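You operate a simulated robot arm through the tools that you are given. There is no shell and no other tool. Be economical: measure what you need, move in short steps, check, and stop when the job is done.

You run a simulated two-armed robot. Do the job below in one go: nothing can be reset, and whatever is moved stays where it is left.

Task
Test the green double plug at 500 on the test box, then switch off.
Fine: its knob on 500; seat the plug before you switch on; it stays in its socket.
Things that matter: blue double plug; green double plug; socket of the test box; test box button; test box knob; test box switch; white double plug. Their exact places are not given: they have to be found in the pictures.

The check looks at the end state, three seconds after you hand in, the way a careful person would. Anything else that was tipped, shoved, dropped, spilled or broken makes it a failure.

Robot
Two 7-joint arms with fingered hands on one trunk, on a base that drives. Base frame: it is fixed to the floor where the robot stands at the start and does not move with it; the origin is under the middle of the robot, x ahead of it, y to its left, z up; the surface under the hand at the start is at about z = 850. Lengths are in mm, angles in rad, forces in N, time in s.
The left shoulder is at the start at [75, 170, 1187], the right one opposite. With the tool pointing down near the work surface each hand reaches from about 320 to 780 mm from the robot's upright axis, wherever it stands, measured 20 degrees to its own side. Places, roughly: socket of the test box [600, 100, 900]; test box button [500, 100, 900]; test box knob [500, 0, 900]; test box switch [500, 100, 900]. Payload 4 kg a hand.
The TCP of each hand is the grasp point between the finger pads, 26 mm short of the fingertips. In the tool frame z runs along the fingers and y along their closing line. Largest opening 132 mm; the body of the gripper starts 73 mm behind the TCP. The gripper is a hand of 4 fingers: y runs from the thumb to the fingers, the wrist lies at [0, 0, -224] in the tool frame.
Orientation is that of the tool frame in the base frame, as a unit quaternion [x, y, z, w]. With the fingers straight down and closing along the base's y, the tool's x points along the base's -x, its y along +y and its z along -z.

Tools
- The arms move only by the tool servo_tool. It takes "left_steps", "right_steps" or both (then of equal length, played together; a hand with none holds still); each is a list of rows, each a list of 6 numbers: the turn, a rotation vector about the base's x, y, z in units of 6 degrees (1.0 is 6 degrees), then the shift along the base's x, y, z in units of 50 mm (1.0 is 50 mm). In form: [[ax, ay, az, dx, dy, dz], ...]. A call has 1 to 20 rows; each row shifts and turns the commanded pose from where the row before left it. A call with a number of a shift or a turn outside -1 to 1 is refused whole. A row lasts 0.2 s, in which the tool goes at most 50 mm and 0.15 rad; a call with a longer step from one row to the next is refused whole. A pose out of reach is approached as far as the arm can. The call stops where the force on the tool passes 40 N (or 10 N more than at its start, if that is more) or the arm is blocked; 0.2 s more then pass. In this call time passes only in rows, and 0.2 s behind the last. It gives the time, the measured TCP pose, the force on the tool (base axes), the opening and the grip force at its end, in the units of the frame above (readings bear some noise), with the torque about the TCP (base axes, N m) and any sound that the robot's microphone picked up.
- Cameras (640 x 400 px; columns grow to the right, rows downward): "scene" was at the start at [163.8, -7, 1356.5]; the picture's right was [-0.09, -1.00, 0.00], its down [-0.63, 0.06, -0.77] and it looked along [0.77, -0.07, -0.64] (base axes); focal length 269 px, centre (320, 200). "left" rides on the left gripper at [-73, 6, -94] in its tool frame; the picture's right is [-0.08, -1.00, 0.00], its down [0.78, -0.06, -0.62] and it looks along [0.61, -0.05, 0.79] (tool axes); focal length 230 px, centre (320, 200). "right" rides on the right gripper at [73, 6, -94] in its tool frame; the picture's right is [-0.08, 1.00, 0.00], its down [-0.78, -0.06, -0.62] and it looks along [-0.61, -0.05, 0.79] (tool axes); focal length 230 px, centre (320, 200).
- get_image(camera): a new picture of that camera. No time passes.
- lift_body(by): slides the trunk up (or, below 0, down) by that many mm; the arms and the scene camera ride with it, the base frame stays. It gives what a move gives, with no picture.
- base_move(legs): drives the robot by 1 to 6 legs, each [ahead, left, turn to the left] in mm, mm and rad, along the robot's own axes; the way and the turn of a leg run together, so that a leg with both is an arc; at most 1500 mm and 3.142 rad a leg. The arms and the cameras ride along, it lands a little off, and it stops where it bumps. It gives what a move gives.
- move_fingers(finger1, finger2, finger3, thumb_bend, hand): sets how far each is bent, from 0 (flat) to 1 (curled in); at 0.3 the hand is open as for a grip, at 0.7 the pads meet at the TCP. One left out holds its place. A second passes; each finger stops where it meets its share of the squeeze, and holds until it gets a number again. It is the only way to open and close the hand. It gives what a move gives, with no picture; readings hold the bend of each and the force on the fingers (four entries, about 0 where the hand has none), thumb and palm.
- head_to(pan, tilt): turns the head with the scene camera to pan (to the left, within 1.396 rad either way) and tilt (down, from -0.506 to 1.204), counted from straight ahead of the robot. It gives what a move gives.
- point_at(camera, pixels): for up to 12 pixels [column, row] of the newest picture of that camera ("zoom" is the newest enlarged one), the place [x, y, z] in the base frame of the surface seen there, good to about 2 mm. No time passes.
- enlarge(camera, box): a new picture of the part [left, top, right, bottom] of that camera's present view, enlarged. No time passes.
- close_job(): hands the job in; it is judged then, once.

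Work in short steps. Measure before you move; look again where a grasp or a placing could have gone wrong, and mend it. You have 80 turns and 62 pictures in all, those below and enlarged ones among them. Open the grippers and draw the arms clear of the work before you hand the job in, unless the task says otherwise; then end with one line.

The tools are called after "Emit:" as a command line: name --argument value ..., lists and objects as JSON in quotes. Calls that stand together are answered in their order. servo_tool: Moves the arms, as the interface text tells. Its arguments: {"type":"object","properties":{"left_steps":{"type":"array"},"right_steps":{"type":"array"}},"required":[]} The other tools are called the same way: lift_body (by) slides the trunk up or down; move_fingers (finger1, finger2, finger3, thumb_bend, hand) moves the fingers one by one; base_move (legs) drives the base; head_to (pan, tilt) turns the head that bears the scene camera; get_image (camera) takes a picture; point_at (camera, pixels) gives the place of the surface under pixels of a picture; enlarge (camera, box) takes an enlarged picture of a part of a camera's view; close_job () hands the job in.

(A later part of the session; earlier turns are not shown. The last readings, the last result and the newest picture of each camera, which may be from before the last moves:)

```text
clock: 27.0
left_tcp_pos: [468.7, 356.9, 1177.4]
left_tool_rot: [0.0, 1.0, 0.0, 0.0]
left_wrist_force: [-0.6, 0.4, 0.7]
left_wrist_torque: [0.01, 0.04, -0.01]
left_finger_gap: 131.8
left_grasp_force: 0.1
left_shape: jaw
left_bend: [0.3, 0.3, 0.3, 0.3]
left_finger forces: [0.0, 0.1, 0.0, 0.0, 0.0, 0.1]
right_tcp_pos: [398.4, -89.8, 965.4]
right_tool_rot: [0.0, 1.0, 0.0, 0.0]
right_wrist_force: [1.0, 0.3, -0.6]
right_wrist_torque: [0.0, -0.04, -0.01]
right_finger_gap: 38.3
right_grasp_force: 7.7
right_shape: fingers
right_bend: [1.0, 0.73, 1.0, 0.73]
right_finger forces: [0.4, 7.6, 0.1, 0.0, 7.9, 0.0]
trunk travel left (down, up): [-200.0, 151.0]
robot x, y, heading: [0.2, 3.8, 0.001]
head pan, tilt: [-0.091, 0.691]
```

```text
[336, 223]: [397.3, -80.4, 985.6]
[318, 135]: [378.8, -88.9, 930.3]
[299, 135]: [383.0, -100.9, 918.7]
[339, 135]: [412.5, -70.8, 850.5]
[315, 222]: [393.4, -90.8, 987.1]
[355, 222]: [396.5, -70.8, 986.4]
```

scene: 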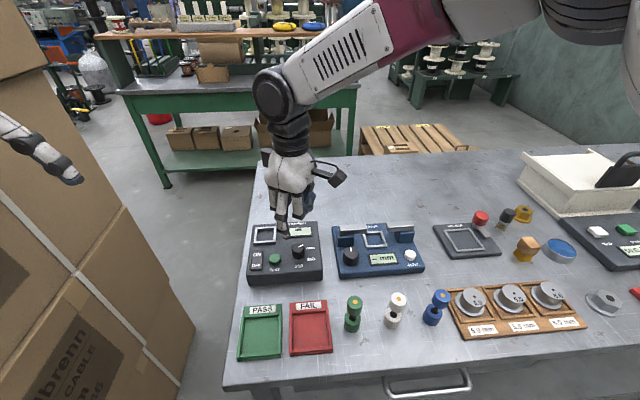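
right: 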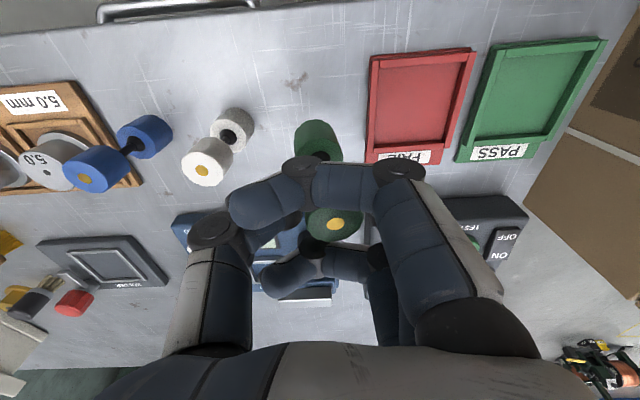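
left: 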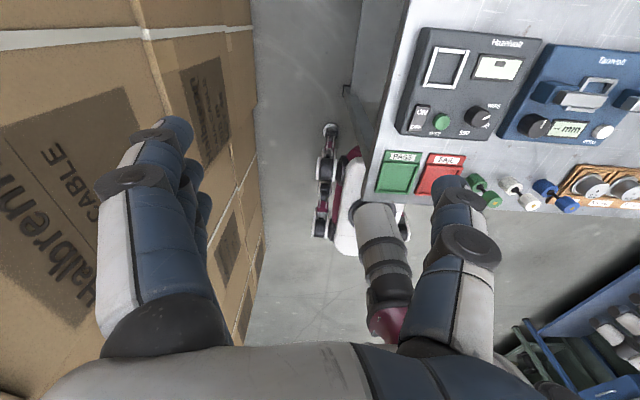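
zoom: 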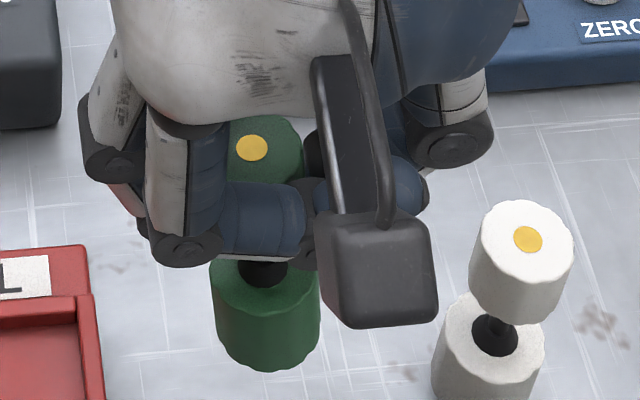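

The plug is held at the neck with its top 20 mm above the TCP and its bottom about 60 below, tilted about 6°. I rotate +6° about x, raise and carry it over the socket.

Emit:
servo_tool --right_steps '[[0.5, 0, 0, 0, 0, 0.65], [0.5, 0, 0, 0, 0, 0.65], [0, 0, 0, 0.514, 0.41, 0], [0, 0, 0, 0.514, 0.41, 0], [0, 0, 0, 0.514, 0.41, 0], [0, 0, 0, 0.514, 0.41, 0], [0, 0, 0, 0.514, 0.41, 0], [0, 0, 0, 0.514, 0.41, 0], [0, 0, 0, 0.514, 0.41, 0], [0, 0, 0, 0.514, 0.41, 0]]'

Emit:
enlarge --camera "scene" --box '[230, 180, 340, 270]'

Emit:
get_image --camera "right"

Emit:
get_image --camera "left"

```text
clock: 29.2
left_tcp_pos: [470.1, 357.3, 1176.1]
left_tool_rot: [0.0, 1.0, 0.001, -0.001]
left_wrist_force: [0.4, 0.1, -0.3]
left_wrist_torque: [0.0, -0.04, 0.02]
left_finger_gap: 131.6
left_grasp_force: 0.1
left_shape: jaw
left_bend: [0.3, 0.3, 0.3, 0.3]
left_finger forces: [0.0, 0.0, 0.1, 0.0, 0.0, 0.0]
right_tcp_pos: [602.5, 76.2, 1029.3]
right_tool_rot: [0.0, 0.999, 0.053, 0.0]
right_wrist_force: [0.5, -0.8, -0.9]
right_wrist_torque: [-0.02, -0.01, 0.05]
right_finger_gap: 38.3
right_grasp_force: 7.6
right_shape: fingers
right_bend: [1.0, 0.73, 1.0, 0.73]
right_finger forces: [0.2, 7.5, 0.0, 0.0, 7.7, 0.0]
trunk travel left (down, up): [-200.0, 151.0]
robot x, y, heading: [0.7, 2.3, 0.001]
head pan, tilt: [-0.091, 0.691]
```

```text
4.44 times, centred on (285, 225) of scene
```

zoom: 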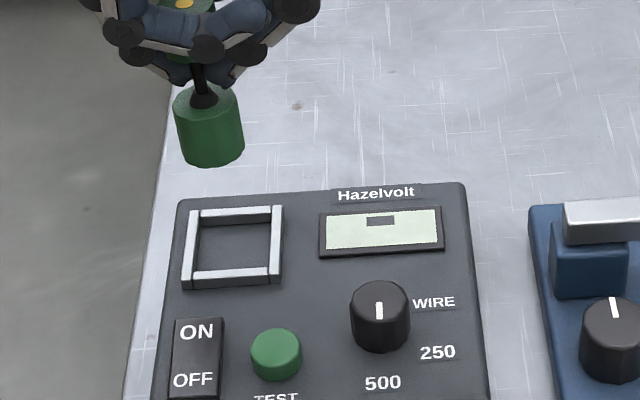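

```text
31 pictures are left
```

right: 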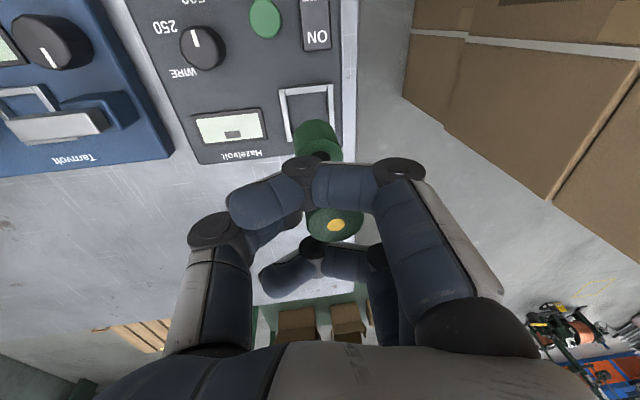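

```text
30 pictures are left
```

left: 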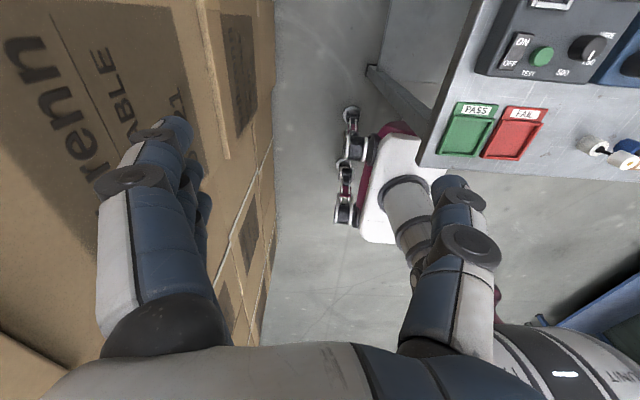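

I measure the plug's axis and the socket in this view.

Emit:
point_at --camera "zoom" --pixels '[[184, 4], [210, 135], [177, 120], [242, 120], [212, 163], [204, 85], [232, 212], [230, 276], [190, 248], [275, 245], [199, 245], [267, 245]]'

Emit:
point_at --camera "right" --pixels '[[336, 225], [318, 130], [288, 115], [305, 89], [333, 105]]'

```text
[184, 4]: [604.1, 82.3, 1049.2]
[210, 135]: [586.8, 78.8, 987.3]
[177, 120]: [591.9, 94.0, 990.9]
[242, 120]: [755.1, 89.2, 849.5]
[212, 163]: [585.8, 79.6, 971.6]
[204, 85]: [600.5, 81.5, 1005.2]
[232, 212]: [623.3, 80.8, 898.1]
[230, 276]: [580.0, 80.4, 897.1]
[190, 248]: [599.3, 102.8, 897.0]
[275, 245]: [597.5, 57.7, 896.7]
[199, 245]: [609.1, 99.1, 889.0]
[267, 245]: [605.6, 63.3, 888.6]
```

```text
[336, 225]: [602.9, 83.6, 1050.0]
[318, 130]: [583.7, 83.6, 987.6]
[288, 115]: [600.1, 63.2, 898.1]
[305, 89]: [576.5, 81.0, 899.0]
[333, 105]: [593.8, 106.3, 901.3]
```

The plug's axis lines up with the socket centre (602,81); I correct about 3° of x-tilt and lower it 77 mm.

Emit:
servo_tool --right_steps '[[0, -0.5, 0, 0, 0, -0.3], [0, 0, 0, 0, 0, -0.35], [0, 0, 0, 0, 0, -0.35], [0, 0, 0, 0, 0, -0.3], [0, 0, 0, 0, 0, -0.2], [0, 0, 0, 0, 0, -0.04]]'

Emit:
enlarge --camera "scene" --box '[230, 180, 340, 270]'

```text
clock: 30.6
left_tcp_pos: [469.8, 357.0, 1177.1]
left_tool_rot: [0.001, 1.0, 0.0, -0.001]
left_wrist_force: [0.0, 0.1, 0.4]
left_wrist_torque: [0.02, -0.02, -0.03]
left_finger_gap: 131.4
left_grasp_force: 0.0
left_shape: jaw
left_bend: [0.3, 0.3, 0.3, 0.3]
left_finger forces: [0.1, 0.0, 0.0, 0.0, 0.1, 0.0]
right_tcp_pos: [602.6, 75.5, 952.8]
right_tool_rot: [-0.002, 0.998, 0.053, 0.027]
right_wrist_force: [-0.4, -0.1, -1.4]
right_wrist_torque: [0.03, -0.02, -0.01]
right_finger_gap: 38.1
right_grasp_force: 7.8
right_shape: fingers
right_bend: [1.0, 0.73, 1.0, 0.73]
right_finger forces: [0.1, 7.4, 0.0, 0.0, 7.5, 0.0]
trunk travel left (down, up): [-200.0, 151.0]
robot x, y, heading: [6.6, -0.5, 0.001]
head pan, tilt: [-0.091, 0.691]
```

```text
4.44 times, centred on (285, 225) of scene
```

zoom: 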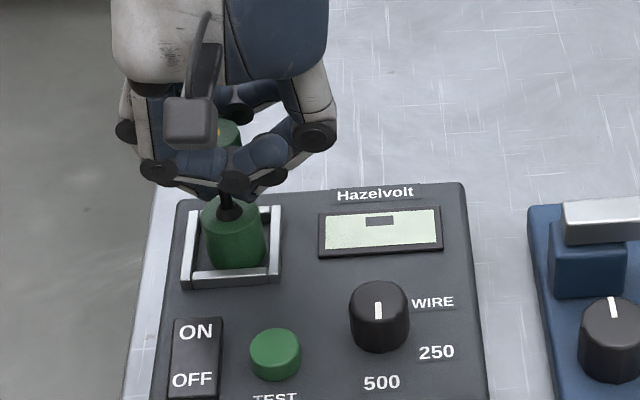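

Within the socket. I lower in 1.5 mm steps to contact.

Emit:
servo_tool --right_steps '[[0, 0, 0, 0, 0, -0.03], [0, 0, 0, 0, 0, -0.03], [0, 0, 0, 0, 0, -0.03]]'

Emit:
enlarge --camera "scene" --box '[230, 180, 340, 270]'

```text
clock: 31.4
left_tcp_pos: [469.1, 356.0, 1177.9]
left_tool_rot: [0.0, 1.0, 0.0, 0.0]
left_wrist_force: [0.2, 0.5, -0.3]
left_wrist_torque: [0.0, -0.02, 0.01]
left_finger_gap: 131.8
left_grasp_force: 0.1
left_shape: jaw
left_bend: [0.3, 0.3, 0.3, 0.3]
left_finger forces: [0.0, 0.0, 0.0, 0.1, 0.1, 0.1]
right_tcp_pos: [603.7, 75.3, 949.5]
right_tool_rot: [-0.001, 0.998, 0.054, 0.027]
right_wrist_force: [0.3, -1.2, 6.4]
right_wrist_torque: [0.06, -0.08, 0.0]
right_finger_gap: 38.2
right_grasp_force: 8.7
right_shape: fingers
right_bend: [1.0, 0.74, 1.0, 0.74]
right_finger forces: [1.4, 8.0, 0.1, 0.0, 7.9, 0.0]
trunk travel left (down, up): [-200.0, 151.0]
robot x, y, heading: [1.2, 1.9, -0.005]
head pan, tilt: [-0.091, 0.691]
```

```text
4.44 times, centred on (285, 225) of scene
```

zoom: 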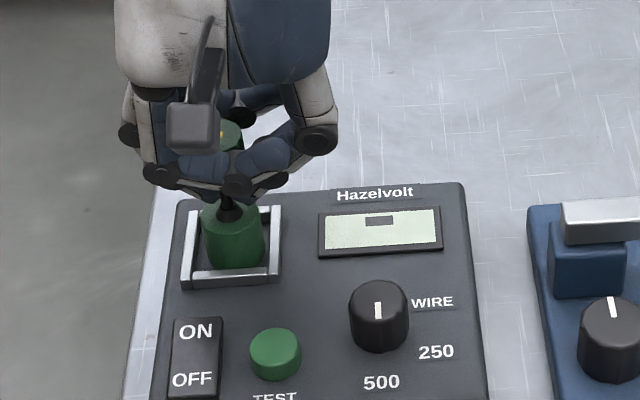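

Contact at 6.4 N: it stands on the floor of the socket. I open the pinch in two stages.

Emit:
move_fingers --hand "right" --finger2 0.64 --thumb_bend 0.64

Emit:
move_fingers --hand "right" --finger2 0.45 --thumb_bend 0.45

Emit:
enlarge --camera "scene" --box '[230, 180, 340, 270]'

```text
clock: 32.4
left_tcp_pos: [468.7, 356.4, 1177.7]
left_tool_rot: [0.0, 1.0, 0.001, 0.001]
left_wrist_force: [0.2, -0.2, -0.3]
left_wrist_torque: [0.02, -0.01, -0.01]
left_finger_gap: 131.7
left_grasp_force: 0.1
left_shape: jaw
left_bend: [0.3, 0.3, 0.3, 0.3]
left_finger forces: [0.0, 0.0, 0.1, 0.0, 0.1, 0.1]
right_tcp_pos: [602.8, 73.5, 949.7]
right_tool_rot: [-0.001, 0.998, 0.052, 0.027]
right_wrist_force: [0.8, -0.4, 14.4]
right_wrist_torque: [-0.17, -0.02, 0.04]
right_finger_gap: 39.6
right_grasp_force: 7.5
right_shape: fingers
right_bend: [1.0, 0.64, 1.0, 0.68]
right_finger forces: [0.8, 0.0, 0.0, 0.1, 15.0, 0.0]
trunk travel left (down, up): [-200.0, 151.0]
robot x, y, heading: [0.2, -1.7, 0.006]
head pan, tilt: [-0.091, 0.691]
```

```text
clock: 33.4
left_tcp_pos: [469.5, 356.6, 1177.7]
left_tool_rot: [-0.001, 1.0, 0.0, 0.0]
left_wrist_force: [-0.6, 0.0, -1.1]
left_wrist_torque: [-0.01, -0.01, 0.01]
left_finger_gap: 132.0
left_grasp_force: 0.1
left_shape: jaw
left_bend: [0.3, 0.3, 0.3, 0.3]
left_finger forces: [0.1, 0.1, 0.0, 0.0, 0.1, 0.1]
right_tcp_pos: [603.9, 74.2, 947.2]
right_tool_rot: [0.0, 0.998, 0.052, 0.025]
right_wrist_force: [0.7, 0.3, 0.1]
right_wrist_torque: [0.01, 0.02, -0.02]
right_finger_gap: 50.8
right_grasp_force: 0.2
right_shape: fingers
right_bend: [1.0, 0.45, 1.0, 0.45]
right_finger forces: [0.3, 0.0, 0.0, 0.0, 0.0, 0.0]
trunk travel left (down, up): [-200.0, 151.0]
robot x, y, heading: [2.7, -3.2, -0.004]
head pan, tilt: [-0.091, 0.691]
```

```text
4.44 times, centred on (285, 225) of scene
```

zoom: 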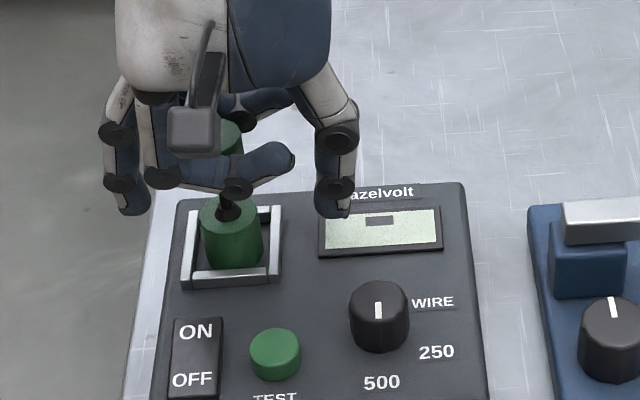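

The plug stands on its own. I lift slowly straight up.

Emit:
servo_tool --right_steps '[[0, 0, 0, 0, 0.03, 0.15], [0, 0, 0, 0, 0.03, 0.15], [0, 0, 0, 0, 0, 0.15]]'

Emit:
enlarge --camera "scene" --box '[230, 180, 340, 270]'

```text
clock: 34.2
left_tcp_pos: [468.7, 356.3, 1176.9]
left_tool_rot: [0.0, 1.0, 0.0, 0.0]
left_wrist_force: [-1.1, 0.7, -0.4]
left_wrist_torque: [0.02, 0.0, 0.01]
left_finger_gap: 132.1
left_grasp_force: 0.0
left_shape: jaw
left_bend: [0.3, 0.3, 0.3, 0.3]
left_finger forces: [0.1, 0.0, 0.0, 0.1, 0.1, 0.0]
right_tcp_pos: [604.7, 78.3, 970.9]
right_tool_rot: [-0.001, 0.998, 0.054, 0.027]
right_wrist_force: [-0.1, 0.5, 0.1]
right_wrist_torque: [-0.01, -0.01, 0.01]
right_finger_gap: 50.7
right_grasp_force: 0.0
right_shape: fingers
right_bend: [1.0, 0.45, 1.0, 0.45]
right_finger forces: [0.0, 0.0, 0.1, 0.0, 0.0, 0.0]
trunk travel left (down, up): [-200.0, 151.0]
robot x, y, heading: [-3.8, 0.1, 0.003]
head pan, tilt: [-0.091, 0.691]
```

```text
4.44 times, centred on (285, 225) of scene
```

zoom: 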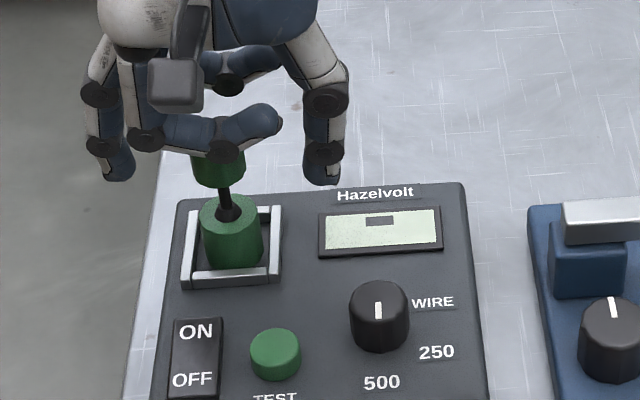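

Plug stands free and upright in the socket. I raise clear, level the hand, move back over the switch and pinch the fingers together as a poker.

Emit:
servo_tool --right_steps '[[0, 0, 0, 0, 0, 0.4], [0, 0, 0, 0, 0, 0.6], [0, 0, 0, 0, 0, 0.6], [-0.5, 0.25, 0, -0.6, 0.1, 0], [-0.5, 0.25, 0, -0.7, 0.2, 0]]'

Emit:
move_fingers --hand "right" --finger2 0.7 --thumb_bend 0.7

Emit:
enlarge --camera "scene" --box '[230, 190, 330, 290]'

Emit:
get_image --camera "right"

```text
clock: 35.4
left_tcp_pos: [469.8, 357.2, 1175.9]
left_tool_rot: [0.0, 1.0, 0.001, 0.0]
left_wrist_force: [0.4, -0.2, 0.1]
left_wrist_torque: [0.0, -0.01, 0.03]
left_finger_gap: 131.8
left_grasp_force: 0.0
left_shape: jaw
left_bend: [0.3, 0.3, 0.3, 0.3]
left_finger forces: [0.0, 0.1, 0.0, 0.0, 0.0, 0.0]
right_tcp_pos: [547.6, 79.1, 1052.6]
right_tool_rot: [0.018, 1.0, 0.013, -0.006]
right_wrist_force: [-0.1, -0.3, 0.3]
right_wrist_torque: [-0.01, -0.02, 0.0]
right_finger_gap: 50.5
right_grasp_force: 0.1
right_shape: fingers
right_bend: [1.0, 0.45, 1.0, 0.45]
right_finger forces: [0.1, 0.0, 0.1, 0.0, 0.0, 0.1]
trunk travel left (down, up): [-200.0, 151.0]
robot x, y, heading: [-0.3, -0.3, -0.003]
head pan, tilt: [-0.091, 0.691]
```

```text
clock: 36.4
left_tcp_pos: [470.2, 355.7, 1176.9]
left_tool_rot: [0.0, 1.0, 0.0, 0.0]
left_wrist_force: [0.0, -0.8, 0.6]
left_wrist_torque: [0.02, 0.0, 0.01]
left_finger_gap: 131.6
left_grasp_force: 0.1
left_shape: jaw
left_bend: [0.3, 0.3, 0.3, 0.3]
left_finger forces: [0.1, 0.0, 0.0, 0.0, 0.1, 0.1]
right_tcp_pos: [548.3, 81.7, 1058.7]
right_tool_rot: [0.015, 1.0, 0.016, -0.001]
right_wrist_force: [-0.4, -0.3, 0.5]
right_wrist_torque: [-0.02, 0.0, 0.01]
right_finger_gap: 39.4
right_grasp_force: 0.1
right_shape: fingers
right_bend: [1.0, 0.7, 1.0, 0.7]
right_finger forces: [0.0, 0.0, 0.0, 0.0, 0.0, 0.1]
trunk travel left (down, up): [-200.0, 151.0]
robot x, y, heading: [-0.1, -1.1, -0.0]
head pan, tilt: [-0.091, 0.691]
```

```text
4.00 times, centred on (280, 240) of scene
```

zoom: 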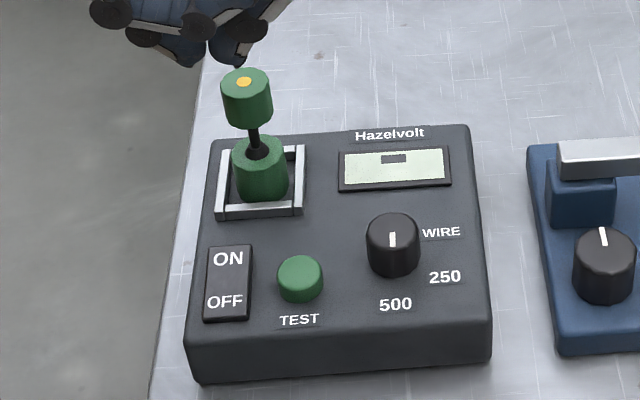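

```text
24 pictures are left
```

right: 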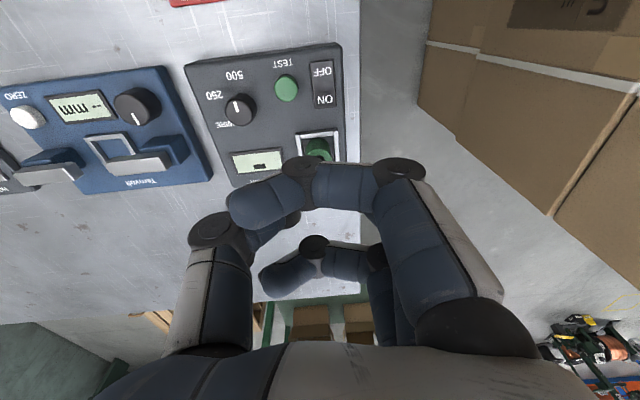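

The right arm is near its limit here, so I retract it and use the left hand for the switch and button. Its poker is made the same way.

Emit:
servo_tool --right_steps '[[0, 0, 0, 0, -0.3, 0.5], [0, 0, 0, -0.3, -0.6, 0.3], [0, 0, 0, -0.3, -0.6, 0.3], [0, 0, 0, -0.3, -0.6, 0.3], [0, 0, 0, -0.3, -0.6, 0.2], [0, 0, 0, -0.3, -0.6, 0], [0, 0, 0, -0.3, -0.6, 0], [0, 0, 0, -0.3, -0.6, 0]]'

Emit:
move_fingers --hand "left" --finger1 1.0 --finger2 0.7 --finger3 1.0 --thumb_bend 0.7

Emit:
servo_tool --left_steps '[[0, 0, 0, 0.17, -0.66, -0.39], [0, 0, 0, 0.17, -0.66, -0.39], [0, 0, 0, 0.17, -0.66, -0.39], [0, 0, 0, 0.17, -0.66, -0.39], [0, 0, 0, 0.17, -0.66, -0.39], [0, 0, 0, 0.17, -0.66, -0.39], [0, 0, 0, 0.17, -0.66, -0.39], [0, 0, 0, 0.17, -0.6, -0.39]]'

Emit:
enlarge --camera "scene" --box '[210, 160, 370, 290]'

Emit:
get_image --camera "left"

```text
clock: 38.2
left_tcp_pos: [468.0, 356.3, 1178.0]
left_tool_rot: [0.0, 1.0, 0.0, 0.0]
left_wrist_force: [0.2, -0.2, -0.1]
left_wrist_torque: [0.04, -0.01, 0.0]
left_finger_gap: 131.6
left_grasp_force: 0.0
left_shape: jaw
left_bend: [0.3, 0.3, 0.3, 0.3]
left_finger forces: [0.0, 0.0, 0.0, 0.1, 0.0, 0.0]
right_tcp_pos: [433.3, -132.4, 1129.8]
right_tool_rot: [-0.001, 1.0, 0.0, 0.001]
right_wrist_force: [0.4, 0.3, -0.2]
right_wrist_torque: [0.03, -0.02, -0.01]
right_finger_gap: 39.2
right_grasp_force: 0.1
right_shape: fingers
right_bend: [1.0, 0.7, 1.0, 0.7]
right_finger forces: [0.0, 0.0, 0.1, 0.1, 0.0, 0.1]
trunk travel left (down, up): [-200.0, 151.0]
robot x, y, heading: [1.3, -1.5, -0.002]
head pan, tilt: [-0.091, 0.691]
```

```text
clock: 39.2
left_tcp_pos: [468.9, 357.7, 1177.7]
left_tool_rot: [0.0, 1.0, 0.0, 0.001]
left_wrist_force: [-0.1, -0.1, 0.5]
left_wrist_torque: [0.02, 0.03, 0.0]
left_finger_gap: 39.0
left_grasp_force: 0.0
left_shape: fingers
left_bend: [1.0, 0.7, 1.0, 0.7]
left_finger forces: [0.0, 0.0, 0.1, 0.0, 0.0, 0.0]
right_tcp_pos: [434.2, -131.2, 1129.5]
right_tool_rot: [-0.002, 1.0, 0.0, 0.0]
right_wrist_force: [0.5, 0.4, 0.2]
right_wrist_torque: [0.0, 0.05, -0.02]
right_finger_gap: 39.3
right_grasp_force: 0.0
right_shape: fingers
right_bend: [1.0, 0.7, 1.0, 0.7]
right_finger forces: [0.1, 0.0, 0.1, 0.0, 0.1, 0.0]
trunk travel left (down, up): [-200.0, 151.0]
robot x, y, heading: [-0.9, -1.4, -0.0]
head pan, tilt: [-0.091, 0.691]
```

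```text
clock: 41.0
left_tcp_pos: [547.6, 102.1, 1035.3]
left_tool_rot: [-0.023, 0.999, -0.035, 0.006]
left_wrist_force: [-0.3, -0.7, -0.5]
left_wrist_torque: [0.0, -0.01, 0.0]
left_finger_gap: 38.8
left_grasp_force: 0.0
left_shape: fingers
left_bend: [1.0, 0.7, 1.0, 0.7]
left_finger forces: [0.0, 0.1, 0.1, 0.1, 0.0, 0.0]
right_tcp_pos: [434.8, -132.5, 1128.8]
right_tool_rot: [-0.002, 1.0, 0.0, 0.0]
right_wrist_force: [0.5, 0.0, -0.2]
right_wrist_torque: [0.01, -0.01, 0.0]
right_finger_gap: 39.5
right_grasp_force: 0.1
right_shape: fingers
right_bend: [1.0, 0.7, 1.0, 0.7]
right_finger forces: [0.0, 0.1, 0.0, 0.1, 0.0, 0.0]
trunk travel left (down, up): [-200.0, 151.0]
robot x, y, heading: [-0.1, -1.2, -0.001]
head pan, tilt: [-0.091, 0.691]
```

```text
3.08 times, centred on (290, 225) of scene
```

zoom: 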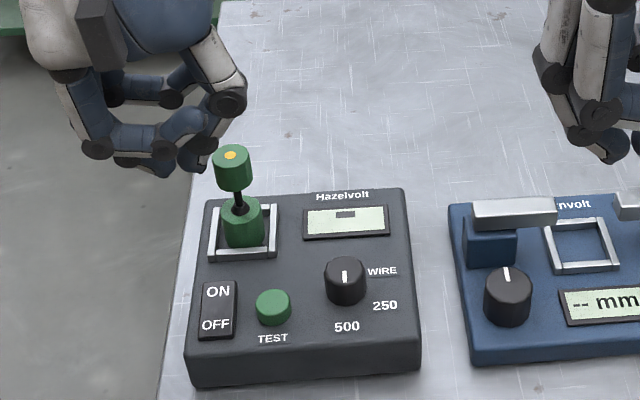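

```text
22 pictures are left
```

left: 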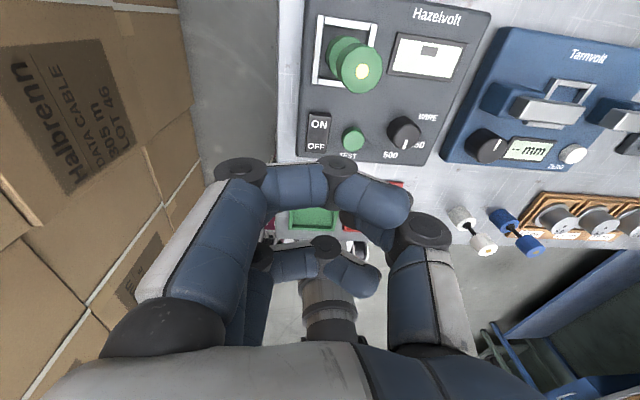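

The left hand is lagging its command; I send a null row to see where it settles.

Emit:
servo_tool --left_steps '[[0, 0, 0, 0, 0, 0], [0, 0, 0, 0, 0, 0]]'

```text
clock: 41.6
left_tcp_pos: [547.3, 104.8, 1030.7]
left_tool_rot: [-0.024, 0.999, -0.035, 0.003]
left_wrist_force: [-0.6, 1.0, 0.1]
left_wrist_torque: [0.0, 0.0, 0.01]
left_finger_gap: 38.9
left_grasp_force: 0.2
left_shape: fingers
left_bend: [1.0, 0.7, 1.0, 0.7]
left_finger forces: [0.0, 0.1, 0.1, 0.0, 0.0, 0.0]
right_tcp_pos: [434.4, -130.2, 1130.2]
right_tool_rot: [-0.002, 1.0, 0.0, -0.001]
right_wrist_force: [-0.5, 0.4, 0.0]
right_wrist_torque: [-0.01, -0.03, -0.03]
right_finger_gap: 39.3
right_grasp_force: 0.0
right_shape: fingers
right_bend: [1.0, 0.7, 1.0, 0.7]
right_finger forces: [0.0, 0.1, 0.0, 0.1, 0.1, 0.1]
trunk travel left (down, up): [-200.0, 151.0]
robot x, y, heading: [-2.0, 2.5, -0.002]
head pan, tilt: [-0.091, 0.691]
```

It's at a joint limit; by mirror of the right arm, yaw of -30° should free it. I yaw the left hand while staying high.

Emit:
servo_tool --left_steps '[[0, 0, -1, 0, 0, 0], [0, 0, -1, 0, 0, 0], [0, 0, -1, 0, 0, 0], [0, 0, -1, 0, 0, 0], [0, 0, -1, 0, 0, 0], [0, 0, 0, 0, 0, 0]]'

Emit:
get_image --camera "left"

Emit:
enlarge --camera "scene" --box '[210, 160, 370, 290]'

```text
clock: 43.0
left_tcp_pos: [538.6, 95.1, 1022.0]
left_tool_rot: [0.257, 0.966, -0.003, 0.001]
left_wrist_force: [-0.5, -0.1, -0.2]
left_wrist_torque: [-0.01, 0.0, -0.02]
left_finger_gap: 38.9
left_grasp_force: 0.0
left_shape: fingers
left_bend: [1.0, 0.7, 1.0, 0.7]
left_finger forces: [0.1, 0.1, 0.1, 0.1, 0.1, 0.0]
right_tcp_pos: [433.8, -130.3, 1130.3]
right_tool_rot: [-0.002, 1.0, 0.0, 0.001]
right_wrist_force: [0.4, -0.5, 0.5]
right_wrist_torque: [-0.01, 0.0, 0.02]
right_finger_gap: 39.6
right_grasp_force: 0.1
right_shape: fingers
right_bend: [1.0, 0.7, 1.0, 0.7]
right_finger forces: [0.0, 0.0, 0.0, 0.0, 0.0, 0.0]
trunk travel left (down, up): [-200.0, 151.0]
robot x, y, heading: [0.5, 4.0, 0.002]
head pan, tilt: [-0.091, 0.691]
```

```text
21 pictures are left
```

left: 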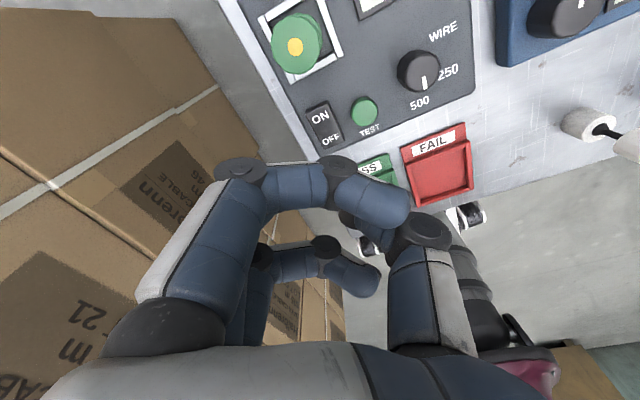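

```text
3.08 times, centred on (290, 225) of scene
```

zoom: 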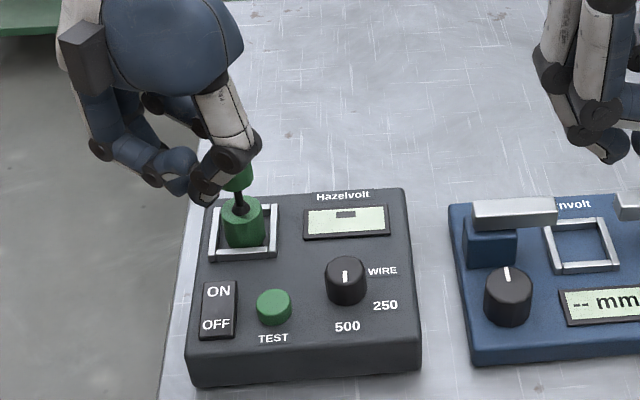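

Now the hand is exactly placed. I lower the poker to about 12 mm above the ON end and look.

Emit:
servo_tool --left_steps '[[0, 0, 0, 0.06, -0.02, -0.4], [0, 0, 0, 0, 0, -0.4], [0, 0, 0, 0, 0, -0.4], [0, 0, 0, 0, 0, -0.4]]'

Emit:
enlarge --camera "scene" --box '[230, 200, 330, 280]'

```text
clock: 44.0
left_tcp_pos: [545.6, 96.1, 948.2]
left_tool_rot: [0.249, 0.969, -0.011, 0.007]
left_wrist_force: [0.3, -0.7, -0.2]
left_wrist_torque: [0.02, -0.02, 0.03]
left_finger_gap: 38.9
left_grasp_force: 0.0
left_shape: fingers
left_bend: [1.0, 0.7, 1.0, 0.7]
left_finger forces: [0.0, 0.0, 0.0, 0.0, 0.0, 0.0]
right_tcp_pos: [434.3, -131.1, 1129.3]
right_tool_rot: [-0.002, 1.0, 0.0, 0.0]
right_wrist_force: [0.0, -0.3, 0.0]
right_wrist_torque: [-0.02, -0.03, 0.0]
right_finger_gap: 39.2
right_grasp_force: 0.2
right_shape: fingers
right_bend: [1.0, 0.7, 1.0, 0.7]
right_finger forces: [0.0, 0.0, 0.0, 0.0, 0.0, 0.0]
trunk travel left (down, up): [-200.0, 151.0]
robot x, y, heading: [1.0, 1.1, 0.0]
head pan, tilt: [-0.091, 0.691]
```

```text
5.00 times, centred on (280, 240) of scene
```

zoom: 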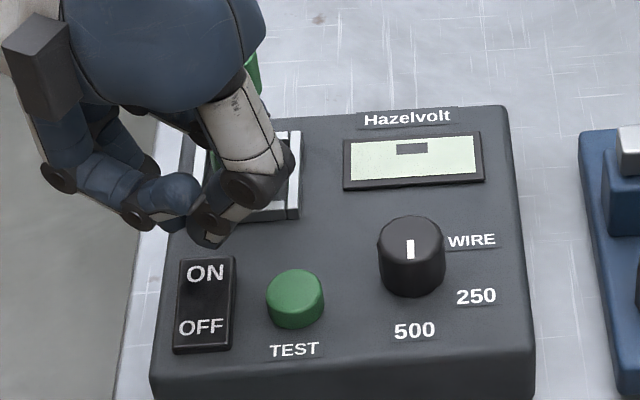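

I measure where the poker's tips are relative to the TCP.

Emit:
point_at --camera "zoom" --pixels '[[208, 242], [218, 240], [165, 222], [207, 272], [203, 326], [208, 258], [203, 349], [295, 285]]'

```text
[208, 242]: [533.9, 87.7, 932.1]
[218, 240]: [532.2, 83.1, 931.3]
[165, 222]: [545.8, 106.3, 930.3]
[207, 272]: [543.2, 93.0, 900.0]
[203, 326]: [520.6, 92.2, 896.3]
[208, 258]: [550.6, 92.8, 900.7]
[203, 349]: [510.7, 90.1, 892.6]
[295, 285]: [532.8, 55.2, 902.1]
```

The pinch's midpoint is about (541,96). I shift +4 mm in x and press down in small steps until force builds.

Emit:
servo_tool --left_steps '[[0, 0, 0, 0.06, -0.04, -0.16], [0, 0, 0, 0, 0, -0.16], [0, 0, 0, 0, 0, -0.12]]'

Emit:
enlarge --camera "scene" --box '[230, 200, 330, 280]'

```text
clock: 44.8
left_tcp_pos: [550.6, 95.7, 927.4]
left_tool_rot: [0.245, 0.969, -0.014, 0.01]
left_wrist_force: [1.4, -1.6, 1.6]
left_wrist_torque: [-0.04, -0.03, -0.04]
left_finger_gap: 39.0
left_grasp_force: 1.3
left_shape: fingers
left_bend: [1.0, 0.7, 1.0, 0.7]
left_finger forces: [0.1, 1.7, 0.0, 0.0, 0.8, 0.0]
right_tcp_pos: [434.2, -132.6, 1129.5]
right_tool_rot: [-0.002, 1.0, 0.0, 0.0]
right_wrist_force: [-0.4, 0.3, -0.1]
right_wrist_torque: [0.01, 0.04, 0.02]
right_finger_gap: 39.6
right_grasp_force: 0.0
right_shape: fingers
right_bend: [1.0, 0.7, 1.0, 0.7]
right_finger forces: [0.0, 0.1, 0.1, 0.0, 0.0, 0.1]
trunk travel left (down, up): [-200.0, 151.0]
robot x, y, heading: [1.2, 2.6, -0.001]
head pan, tilt: [-0.091, 0.691]
```

```text
5.00 times, centred on (280, 240) of scene
```

zoom: 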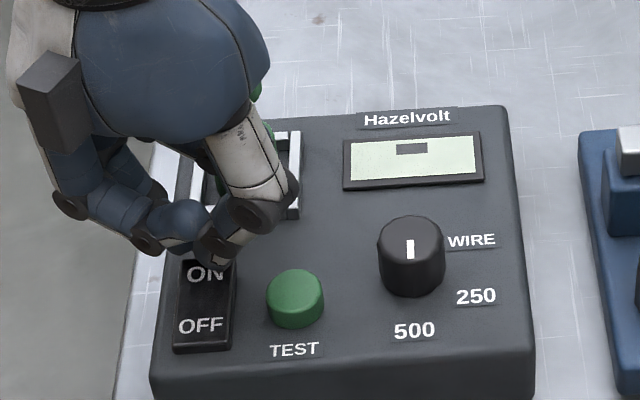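

Contact is starting at the ON end. I press on in 2 mm steps.

Emit:
servo_tool --left_steps '[[0, 0, 0, -0.04, -0.02, -0.05], [0, 0, 0, 0, 0, -0.05], [0, 0, 0, 0, 0, -0.05]]'

Emit:
enlarge --camera "scene" --box '[230, 200, 330, 280]'

```text
clock: 45.6
left_tcp_pos: [549.2, 97.1, 922.9]
left_tool_rot: [0.243, 0.97, -0.015, 0.012]
left_wrist_force: [-2.9, -3.9, 24.5]
left_wrist_torque: [-0.25, 0.31, 0.01]
left_finger_gap: 37.9
left_grasp_force: 12.3
left_shape: fingers
left_bend: [1.0, 0.7, 1.0, 0.71]
left_finger forces: [0.0, 1.9, 0.0, 0.0, 22.0, 0.0]
right_tcp_pos: [431.9, -131.2, 1131.7]
right_tool_rot: [-0.002, 1.0, 0.0, 0.001]
right_wrist_force: [-0.2, 0.1, 0.2]
right_wrist_torque: [0.01, 0.01, -0.01]
right_finger_gap: 39.4
right_grasp_force: 0.0
right_shape: fingers
right_bend: [1.0, 0.7, 1.0, 0.7]
right_finger forces: [0.1, 0.0, 0.0, 0.0, 0.0, 0.0]
trunk travel left (down, up): [-200.0, 151.0]
robot x, y, heading: [-0.6, -0.4, 0.003]
head pan, tilt: [-0.091, 0.691]
```

```text
5.00 times, centred on (280, 240) of scene
```

zoom: 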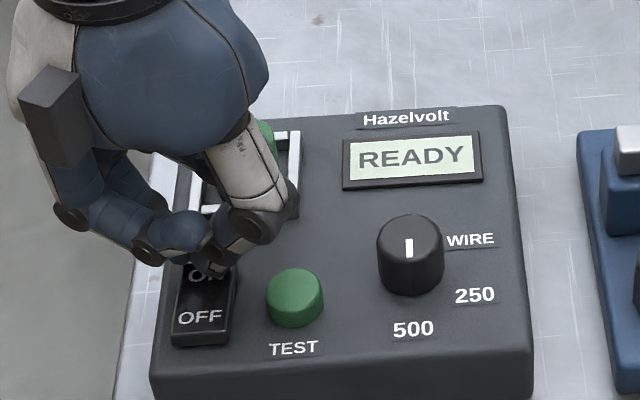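

READY: the switch is on. Over the button the left hand's knuckles would pass too near the plug, so I retract it straight up and out; the right hand (yaw +30°) will press TEST.

Emit:
servo_tool --left_steps '[[0, 0, 0, -0.05, 0, 0.3], [0, 0, 0, -0.1, 0, 0.6], [0, 0, 0, -0.1, 0, 0.8], [0, 0, 0, 0, 0.3, 0.8], [0, 0, 0, -0.2, 0.6, 0.8], [0, 0, 1, -0.2, 0.7, 0.4], [0, 0, 1, -0.2, 0.7, 0.4], [0, 0, 1, -0.2, 0.7, 0.4], [0, 0, 1, -0.2, 0.7, 0.4], [0, 0, 1, -0.2, 0.7, 0]]'

Emit:
servo_tool --right_steps '[[0, 0, 1, 0.4, 0.72, 0], [0, 0, 1, 0.4, 0.72, 0], [0, 0, 1, 0.4, 0.72, -0.5], [0, 0, 1, 0.4, 0.72, -0.7], [0, 0, 1, 0.4, 0.72, -0.8], [0, 0, 0, 0, 0.1, -0.6]]'

Emit:
enlarge --camera "scene" --box '[220, 170, 340, 290]'

```text
refused: row 5 steps farther than a row can; nothing moved
```

```text
refused: row 4 steps farther than a row can; nothing moved
```

```text
3.33 times, centred on (280, 230) of scene
```

zoom: 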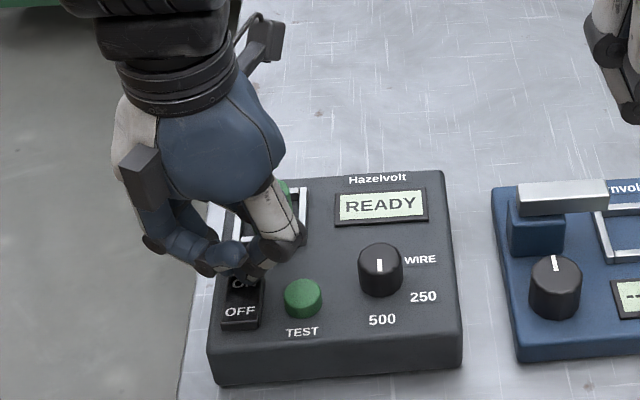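

Both were refused for step length; I use shorter rows, retracting the left hand first.

Emit:
servo_tool --left_steps '[[0, 0, 0, -0.05, 0, 0.3], [0, 0, 0, -0.1, 0, 0.6], [0, 0, 0, -0.1, 0, 0.8], [0, 0, 0, 0, 0.3, 0.8], [0, 0, 0, -0.2, 0.6, 0.6], [0, 0, 1, -0.2, 0.7, 0.4], [0, 0, 1, -0.2, 0.7, 0.4], [0, 0, 1, -0.2, 0.7, 0.4], [0, 0, 1, -0.2, 0.7, 0.4], [0, 0, 1, -0.2, 0.7, 0]]'

Emit:
servo_tool --right_steps '[[0, 0, 1, 0.4, 0.72, 0], [0, 0, 1, 0.4, 0.72, 0], [0, 0, 1, 0.4, 0.72, -0.3], [0, 0, 1, 0.4, 0.72, -0.4], [0, 0, 1, 0.4, 0.72, -0.4], [0, 0, 0, 0, 0.1, -0.5], [0, 0, 0, 0, 0, -0.5]]'

Emit:
enlarge --camera "scene" --box '[220, 170, 340, 290]'

```text
clock: 47.8
left_tcp_pos: [469.4, 313.4, 1149.1]
left_tool_rot: [-0.001, 1.0, -0.001, 0.0]
left_wrist_force: [0.5, 0.1, 0.3]
left_wrist_torque: [0.01, -0.05, 0.0]
left_finger_gap: 38.8
left_grasp_force: 0.0
left_shape: fingers
left_bend: [1.0, 0.7, 1.0, 0.7]
left_finger forces: [0.0, 0.0, 0.0, 0.0, 0.0, 0.1]
right_tcp_pos: [434.2, -129.7, 1130.0]
right_tool_rot: [-0.001, 1.0, 0.0, 0.0]
right_wrist_force: [-0.6, -0.4, -0.4]
right_wrist_torque: [0.02, -0.04, 0.02]
right_finger_gap: 39.3
right_grasp_force: 0.1
right_shape: fingers
right_bend: [1.0, 0.7, 1.0, 0.7]
right_finger forces: [0.0, 0.0, 0.0, 0.1, 0.0, 0.0]
trunk travel left (down, up): [-200.0, 151.0]
robot x, y, heading: [-2.0, 1.5, -0.003]
head pan, tilt: [-0.091, 0.691]
```

```text
clock: 49.4
left_tcp_pos: [470.1, 311.6, 1149.3]
left_tool_rot: [0.0, 1.0, 0.0, 0.0]
left_wrist_force: [-0.6, 0.6, 0.7]
left_wrist_torque: [0.03, 0.02, 0.02]
left_finger_gap: 38.6
left_grasp_force: 0.1
left_shape: fingers
left_bend: [1.0, 0.7, 1.0, 0.7]
left_finger forces: [0.0, 0.0, 0.0, 0.0, 0.0, 0.1]
right_tcp_pos: [534.9, 51.2, 1024.5]
right_tool_rot: [-0.26, 0.965, 0.0, -0.001]
right_wrist_force: [-0.5, -0.7, 0.1]
right_wrist_torque: [0.03, 0.02, -0.03]
right_finger_gap: 39.6
right_grasp_force: 0.2
right_shape: fingers
right_bend: [1.0, 0.7, 1.0, 0.7]
right_finger forces: [0.0, 0.1, 0.1, 0.0, 0.0, 0.0]
trunk travel left (down, up): [-200.0, 151.0]
robot x, y, heading: [0.6, 3.0, -0.003]
head pan, tilt: [-0.091, 0.691]
```

```text
3.33 times, centred on (280, 230) of scene
```

zoom: 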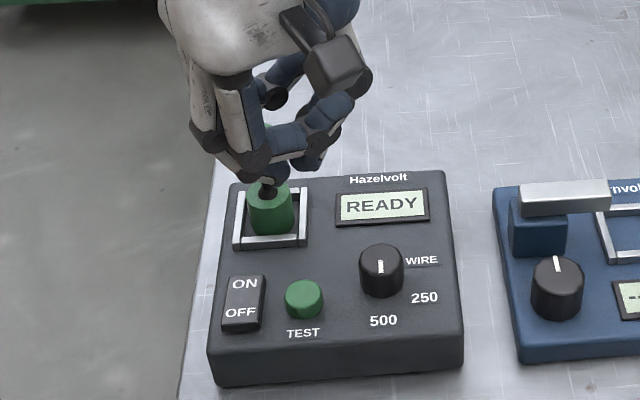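

I lower to about 10 mm above the TEST button, adjusting to (531,56).

Emit:
servo_tool --right_steps '[[0, 0, 0, -0.08, 0.1, -0.45], [0, 0, 0, 0, 0, -0.45], [0, 0, 0, 0, 0, -0.45], [0, 0, 0, 0, 0, -0.4]]'

Emit:
enlarge --camera "scene" --box '[230, 200, 330, 280]'

```text
clock: 50.4
left_tcp_pos: [470.2, 310.8, 1148.9]
left_tool_rot: [0.0, 1.0, 0.0, 0.0]
left_wrist_force: [-0.3, -0.1, -0.2]
left_wrist_torque: [-0.02, 0.0, 0.02]
left_finger_gap: 38.8
left_grasp_force: 0.1
left_shape: fingers
left_bend: [1.0, 0.7, 1.0, 0.7]
left_finger forces: [0.1, 0.0, 0.0, 0.0, 0.1, 0.0]
right_tcp_pos: [529.7, 57.1, 938.2]
right_tool_rot: [-0.261, 0.965, 0.0, 0.0]
right_wrist_force: [0.8, 0.2, -0.6]
right_wrist_torque: [-0.03, -0.02, -0.05]
right_finger_gap: 39.2
right_grasp_force: 0.1
right_shape: fingers
right_bend: [1.0, 0.7, 1.0, 0.7]
right_finger forces: [0.1, 0.0, 0.0, 0.0, 0.0, 0.1]
trunk travel left (down, up): [-200.0, 151.0]
robot x, y, heading: [-3.0, 3.9, -0.002]
head pan, tilt: [-0.091, 0.691]
```

```text
5.00 times, centred on (280, 240) of scene
```

zoom: 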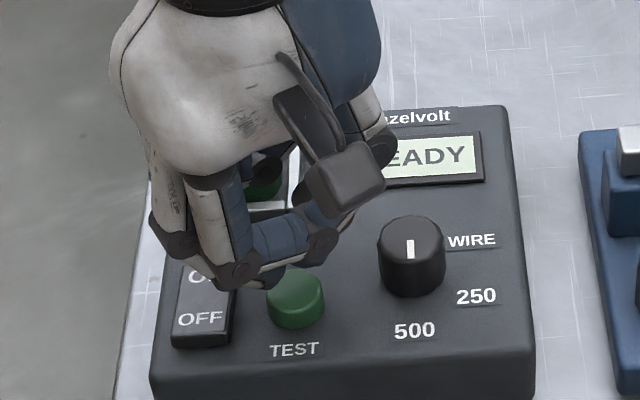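

I check the heights of the lowest visible parts.

Emit:
point_at --camera "zoom" --pixels '[[240, 285], [265, 285], [320, 250], [215, 275], [295, 290]]'

Emit:
enlarge --camera "left" --box '[380, 0, 640, 160]'

```text
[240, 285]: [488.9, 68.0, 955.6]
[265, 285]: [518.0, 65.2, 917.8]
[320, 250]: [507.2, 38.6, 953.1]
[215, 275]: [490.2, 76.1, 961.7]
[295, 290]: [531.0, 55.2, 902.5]
```

```text
2.46 times, centred on (510, 80) of left
```

zoom: 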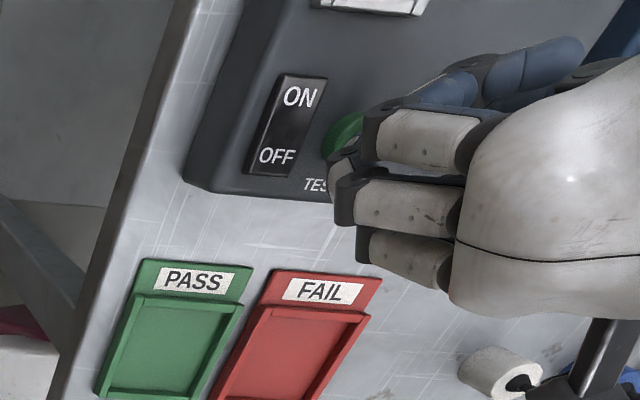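

Alignment over the button looks right. I press down in small steps.

Emit:
servo_tool --right_steps '[[0, 0, 0, 0.02, 0, -0.14], [0, 0, 0, 0, 0, -0.08], [0, 0, 0, 0, 0, -0.04], [0, 0, 0, 0, 0, -0.04]]'

Emit:
enlarge --camera "scene" --box '[230, 200, 330, 280]'

```text
clock: 51.4
left_tcp_pos: [469.9, 310.8, 1149.5]
left_tool_rot: [0.0, 1.0, -0.001, 0.0]
left_wrist_force: [0.4, -0.5, 0.4]
left_wrist_torque: [0.01, 0.01, 0.0]
left_finger_gap: 39.2
left_grasp_force: 0.1
left_shape: fingers
left_bend: [1.0, 0.7, 1.0, 0.7]
left_finger forces: [0.0, 0.0, 0.0, 0.0, 0.1, 0.1]
right_tcp_pos: [529.6, 57.9, 923.1]
right_tool_rot: [-0.26, 0.966, 0.0, 0.0]
right_wrist_force: [-0.7, -0.6, 3.2]
right_wrist_torque: [0.02, 0.02, 0.02]
right_finger_gap: 39.4
right_grasp_force: 1.6
right_shape: fingers
right_bend: [1.0, 0.7, 1.0, 0.7]
right_finger forces: [0.1, 2.9, 0.0, 0.0, 0.6, 0.0]
trunk travel left (down, up): [-200.0, 151.0]
robot x, y, heading: [1.8, -0.0, 0.0]
head pan, tilt: [-0.091, 0.691]
heard: click
```

```text
5.00 times, centred on (280, 240) of scene
```

zoom: 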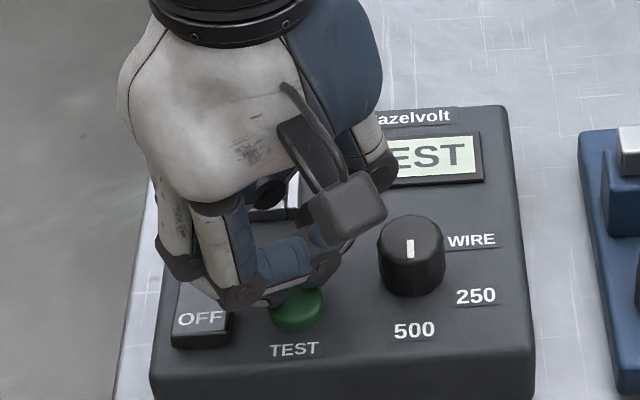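

Click; the display shows TEST. I hold for a couple of seconds and look.

Emit:
servo_tool --right_steps '[[0, 0, 0, 0, 0, 0], [0, 0, 0, 0, 0, 0], [0, 0, 0, 0, 0, 0], [0, 0, 0, 0, 0, 0], [0, 0, 0, 0, 0, 0], [0, 0, 0, 0, 0, 0], [0, 0, 0, 0, 0, 0], [0, 0, 0, 0, 0, 0], [0, 0, 0, 0, 0, 0], [0, 0, 0, 0, 0, 0], [0, 0, 0, 0, 0, 0], [0, 0, 0, 0, 0, 0], [0, 0, 0, 0, 0, 0], [0, 0, 0, 0, 0, 0], [0, 0, 0, 0, 0, 0]]'

Emit:
enlarge --camera "scene" --box '[230, 200, 330, 280]'

```text
clock: 54.6
left_tcp_pos: [469.4, 312.2, 1150.0]
left_tool_rot: [0.0, 1.0, 0.0, 0.0]
left_wrist_force: [-0.1, -0.6, -0.3]
left_wrist_torque: [0.01, 0.0, 0.0]
left_finger_gap: 39.2
left_grasp_force: 0.0
left_shape: fingers
left_bend: [1.0, 0.7, 1.0, 0.7]
left_finger forces: [0.0, 0.0, 0.0, 0.0, 0.0, 0.0]
right_tcp_pos: [529.1, 57.7, 923.0]
right_tool_rot: [-0.261, 0.965, 0.0, 0.0]
right_wrist_force: [-0.3, 0.6, 2.9]
right_wrist_torque: [-0.02, -0.02, -0.02]
right_finger_gap: 39.5
right_grasp_force: 2.1
right_shape: fingers
right_bend: [1.0, 0.7, 1.0, 0.7]
right_finger forces: [0.0, 2.8, 0.0, 0.0, 0.7, 0.0]
trunk travel left (down, up): [-200.0, 151.0]
robot x, y, heading: [-1.3, 1.3, 0.0]
head pan, tilt: [-0.091, 0.691]
```

```text
5.00 times, centred on (280, 240) of scene
```

zoom: 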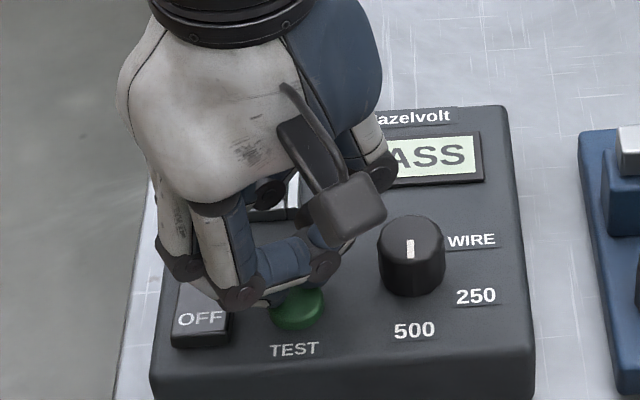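

PASS. I lift, move over the OFF end at about (518,92) with some more yaw, and look.

Emit:
servo_tool --right_steps '[[0, 0, 0, 0, 0, 0.3], [0, 0, 0, 0, 0, 0.4], [0, 0, 1, -0.06, 0.23, 0], [0, 0, 1, -0.06, 0.23, 0], [0, 0, 1, -0.1, 0.23, -0.2], [0, 0, 0, 0, 0, -0.1]]'

Emit:
enlarge --camera "scene" --box '[230, 200, 330, 280]'

Emit:
enlarge --camera "left" --box '[380, 0, 640, 160]'

```text
clock: 56.0
left_tcp_pos: [469.8, 311.8, 1148.9]
left_tool_rot: [-0.001, 1.0, 0.0, 0.0]
left_wrist_force: [-0.2, 0.5, 0.2]
left_wrist_torque: [-0.02, -0.01, -0.02]
left_finger_gap: 38.9
left_grasp_force: 0.1
left_shape: fingers
left_bend: [1.0, 0.7, 1.0, 0.7]
left_finger forces: [0.0, 0.1, 0.0, 0.1, 0.0, 0.1]
right_tcp_pos: [524.0, 89.2, 946.8]
right_tool_rot: [-0.405, 0.914, 0.003, 0.002]
right_wrist_force: [-0.4, -0.7, -0.3]
right_wrist_torque: [0.02, -0.01, 0.0]
right_finger_gap: 39.5
right_grasp_force: 0.1
right_shape: fingers
right_bend: [1.0, 0.7, 1.0, 0.7]
right_finger forces: [0.1, 0.1, 0.0, 0.0, 0.1, 0.1]
trunk travel left (down, up): [-200.0, 151.0]
robot x, y, heading: [-1.7, -1.1, -0.005]
head pan, tilt: [-0.091, 0.691]
```

```text
5.00 times, centred on (280, 240) of scene
```

zoom: 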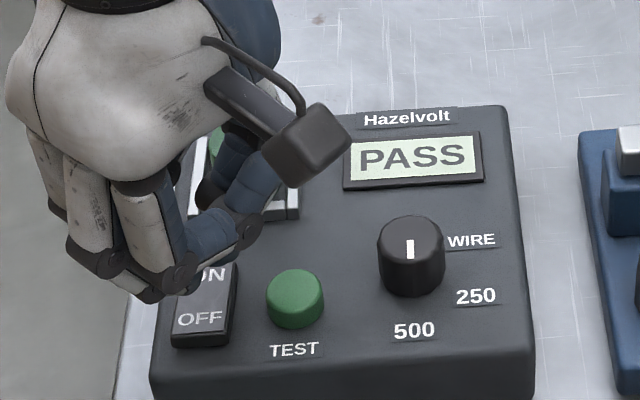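

```text
2.46 times, centred on (510, 80) of left
```

zoom: 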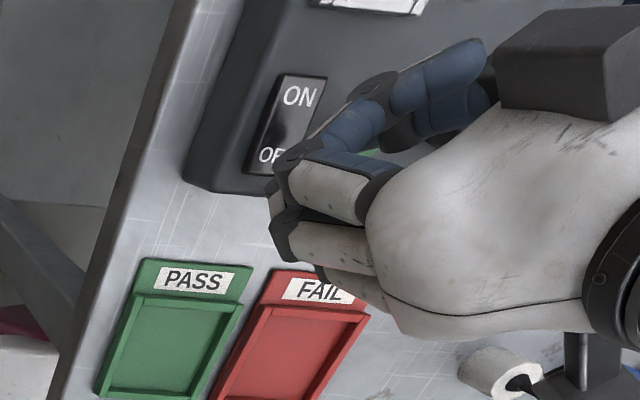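

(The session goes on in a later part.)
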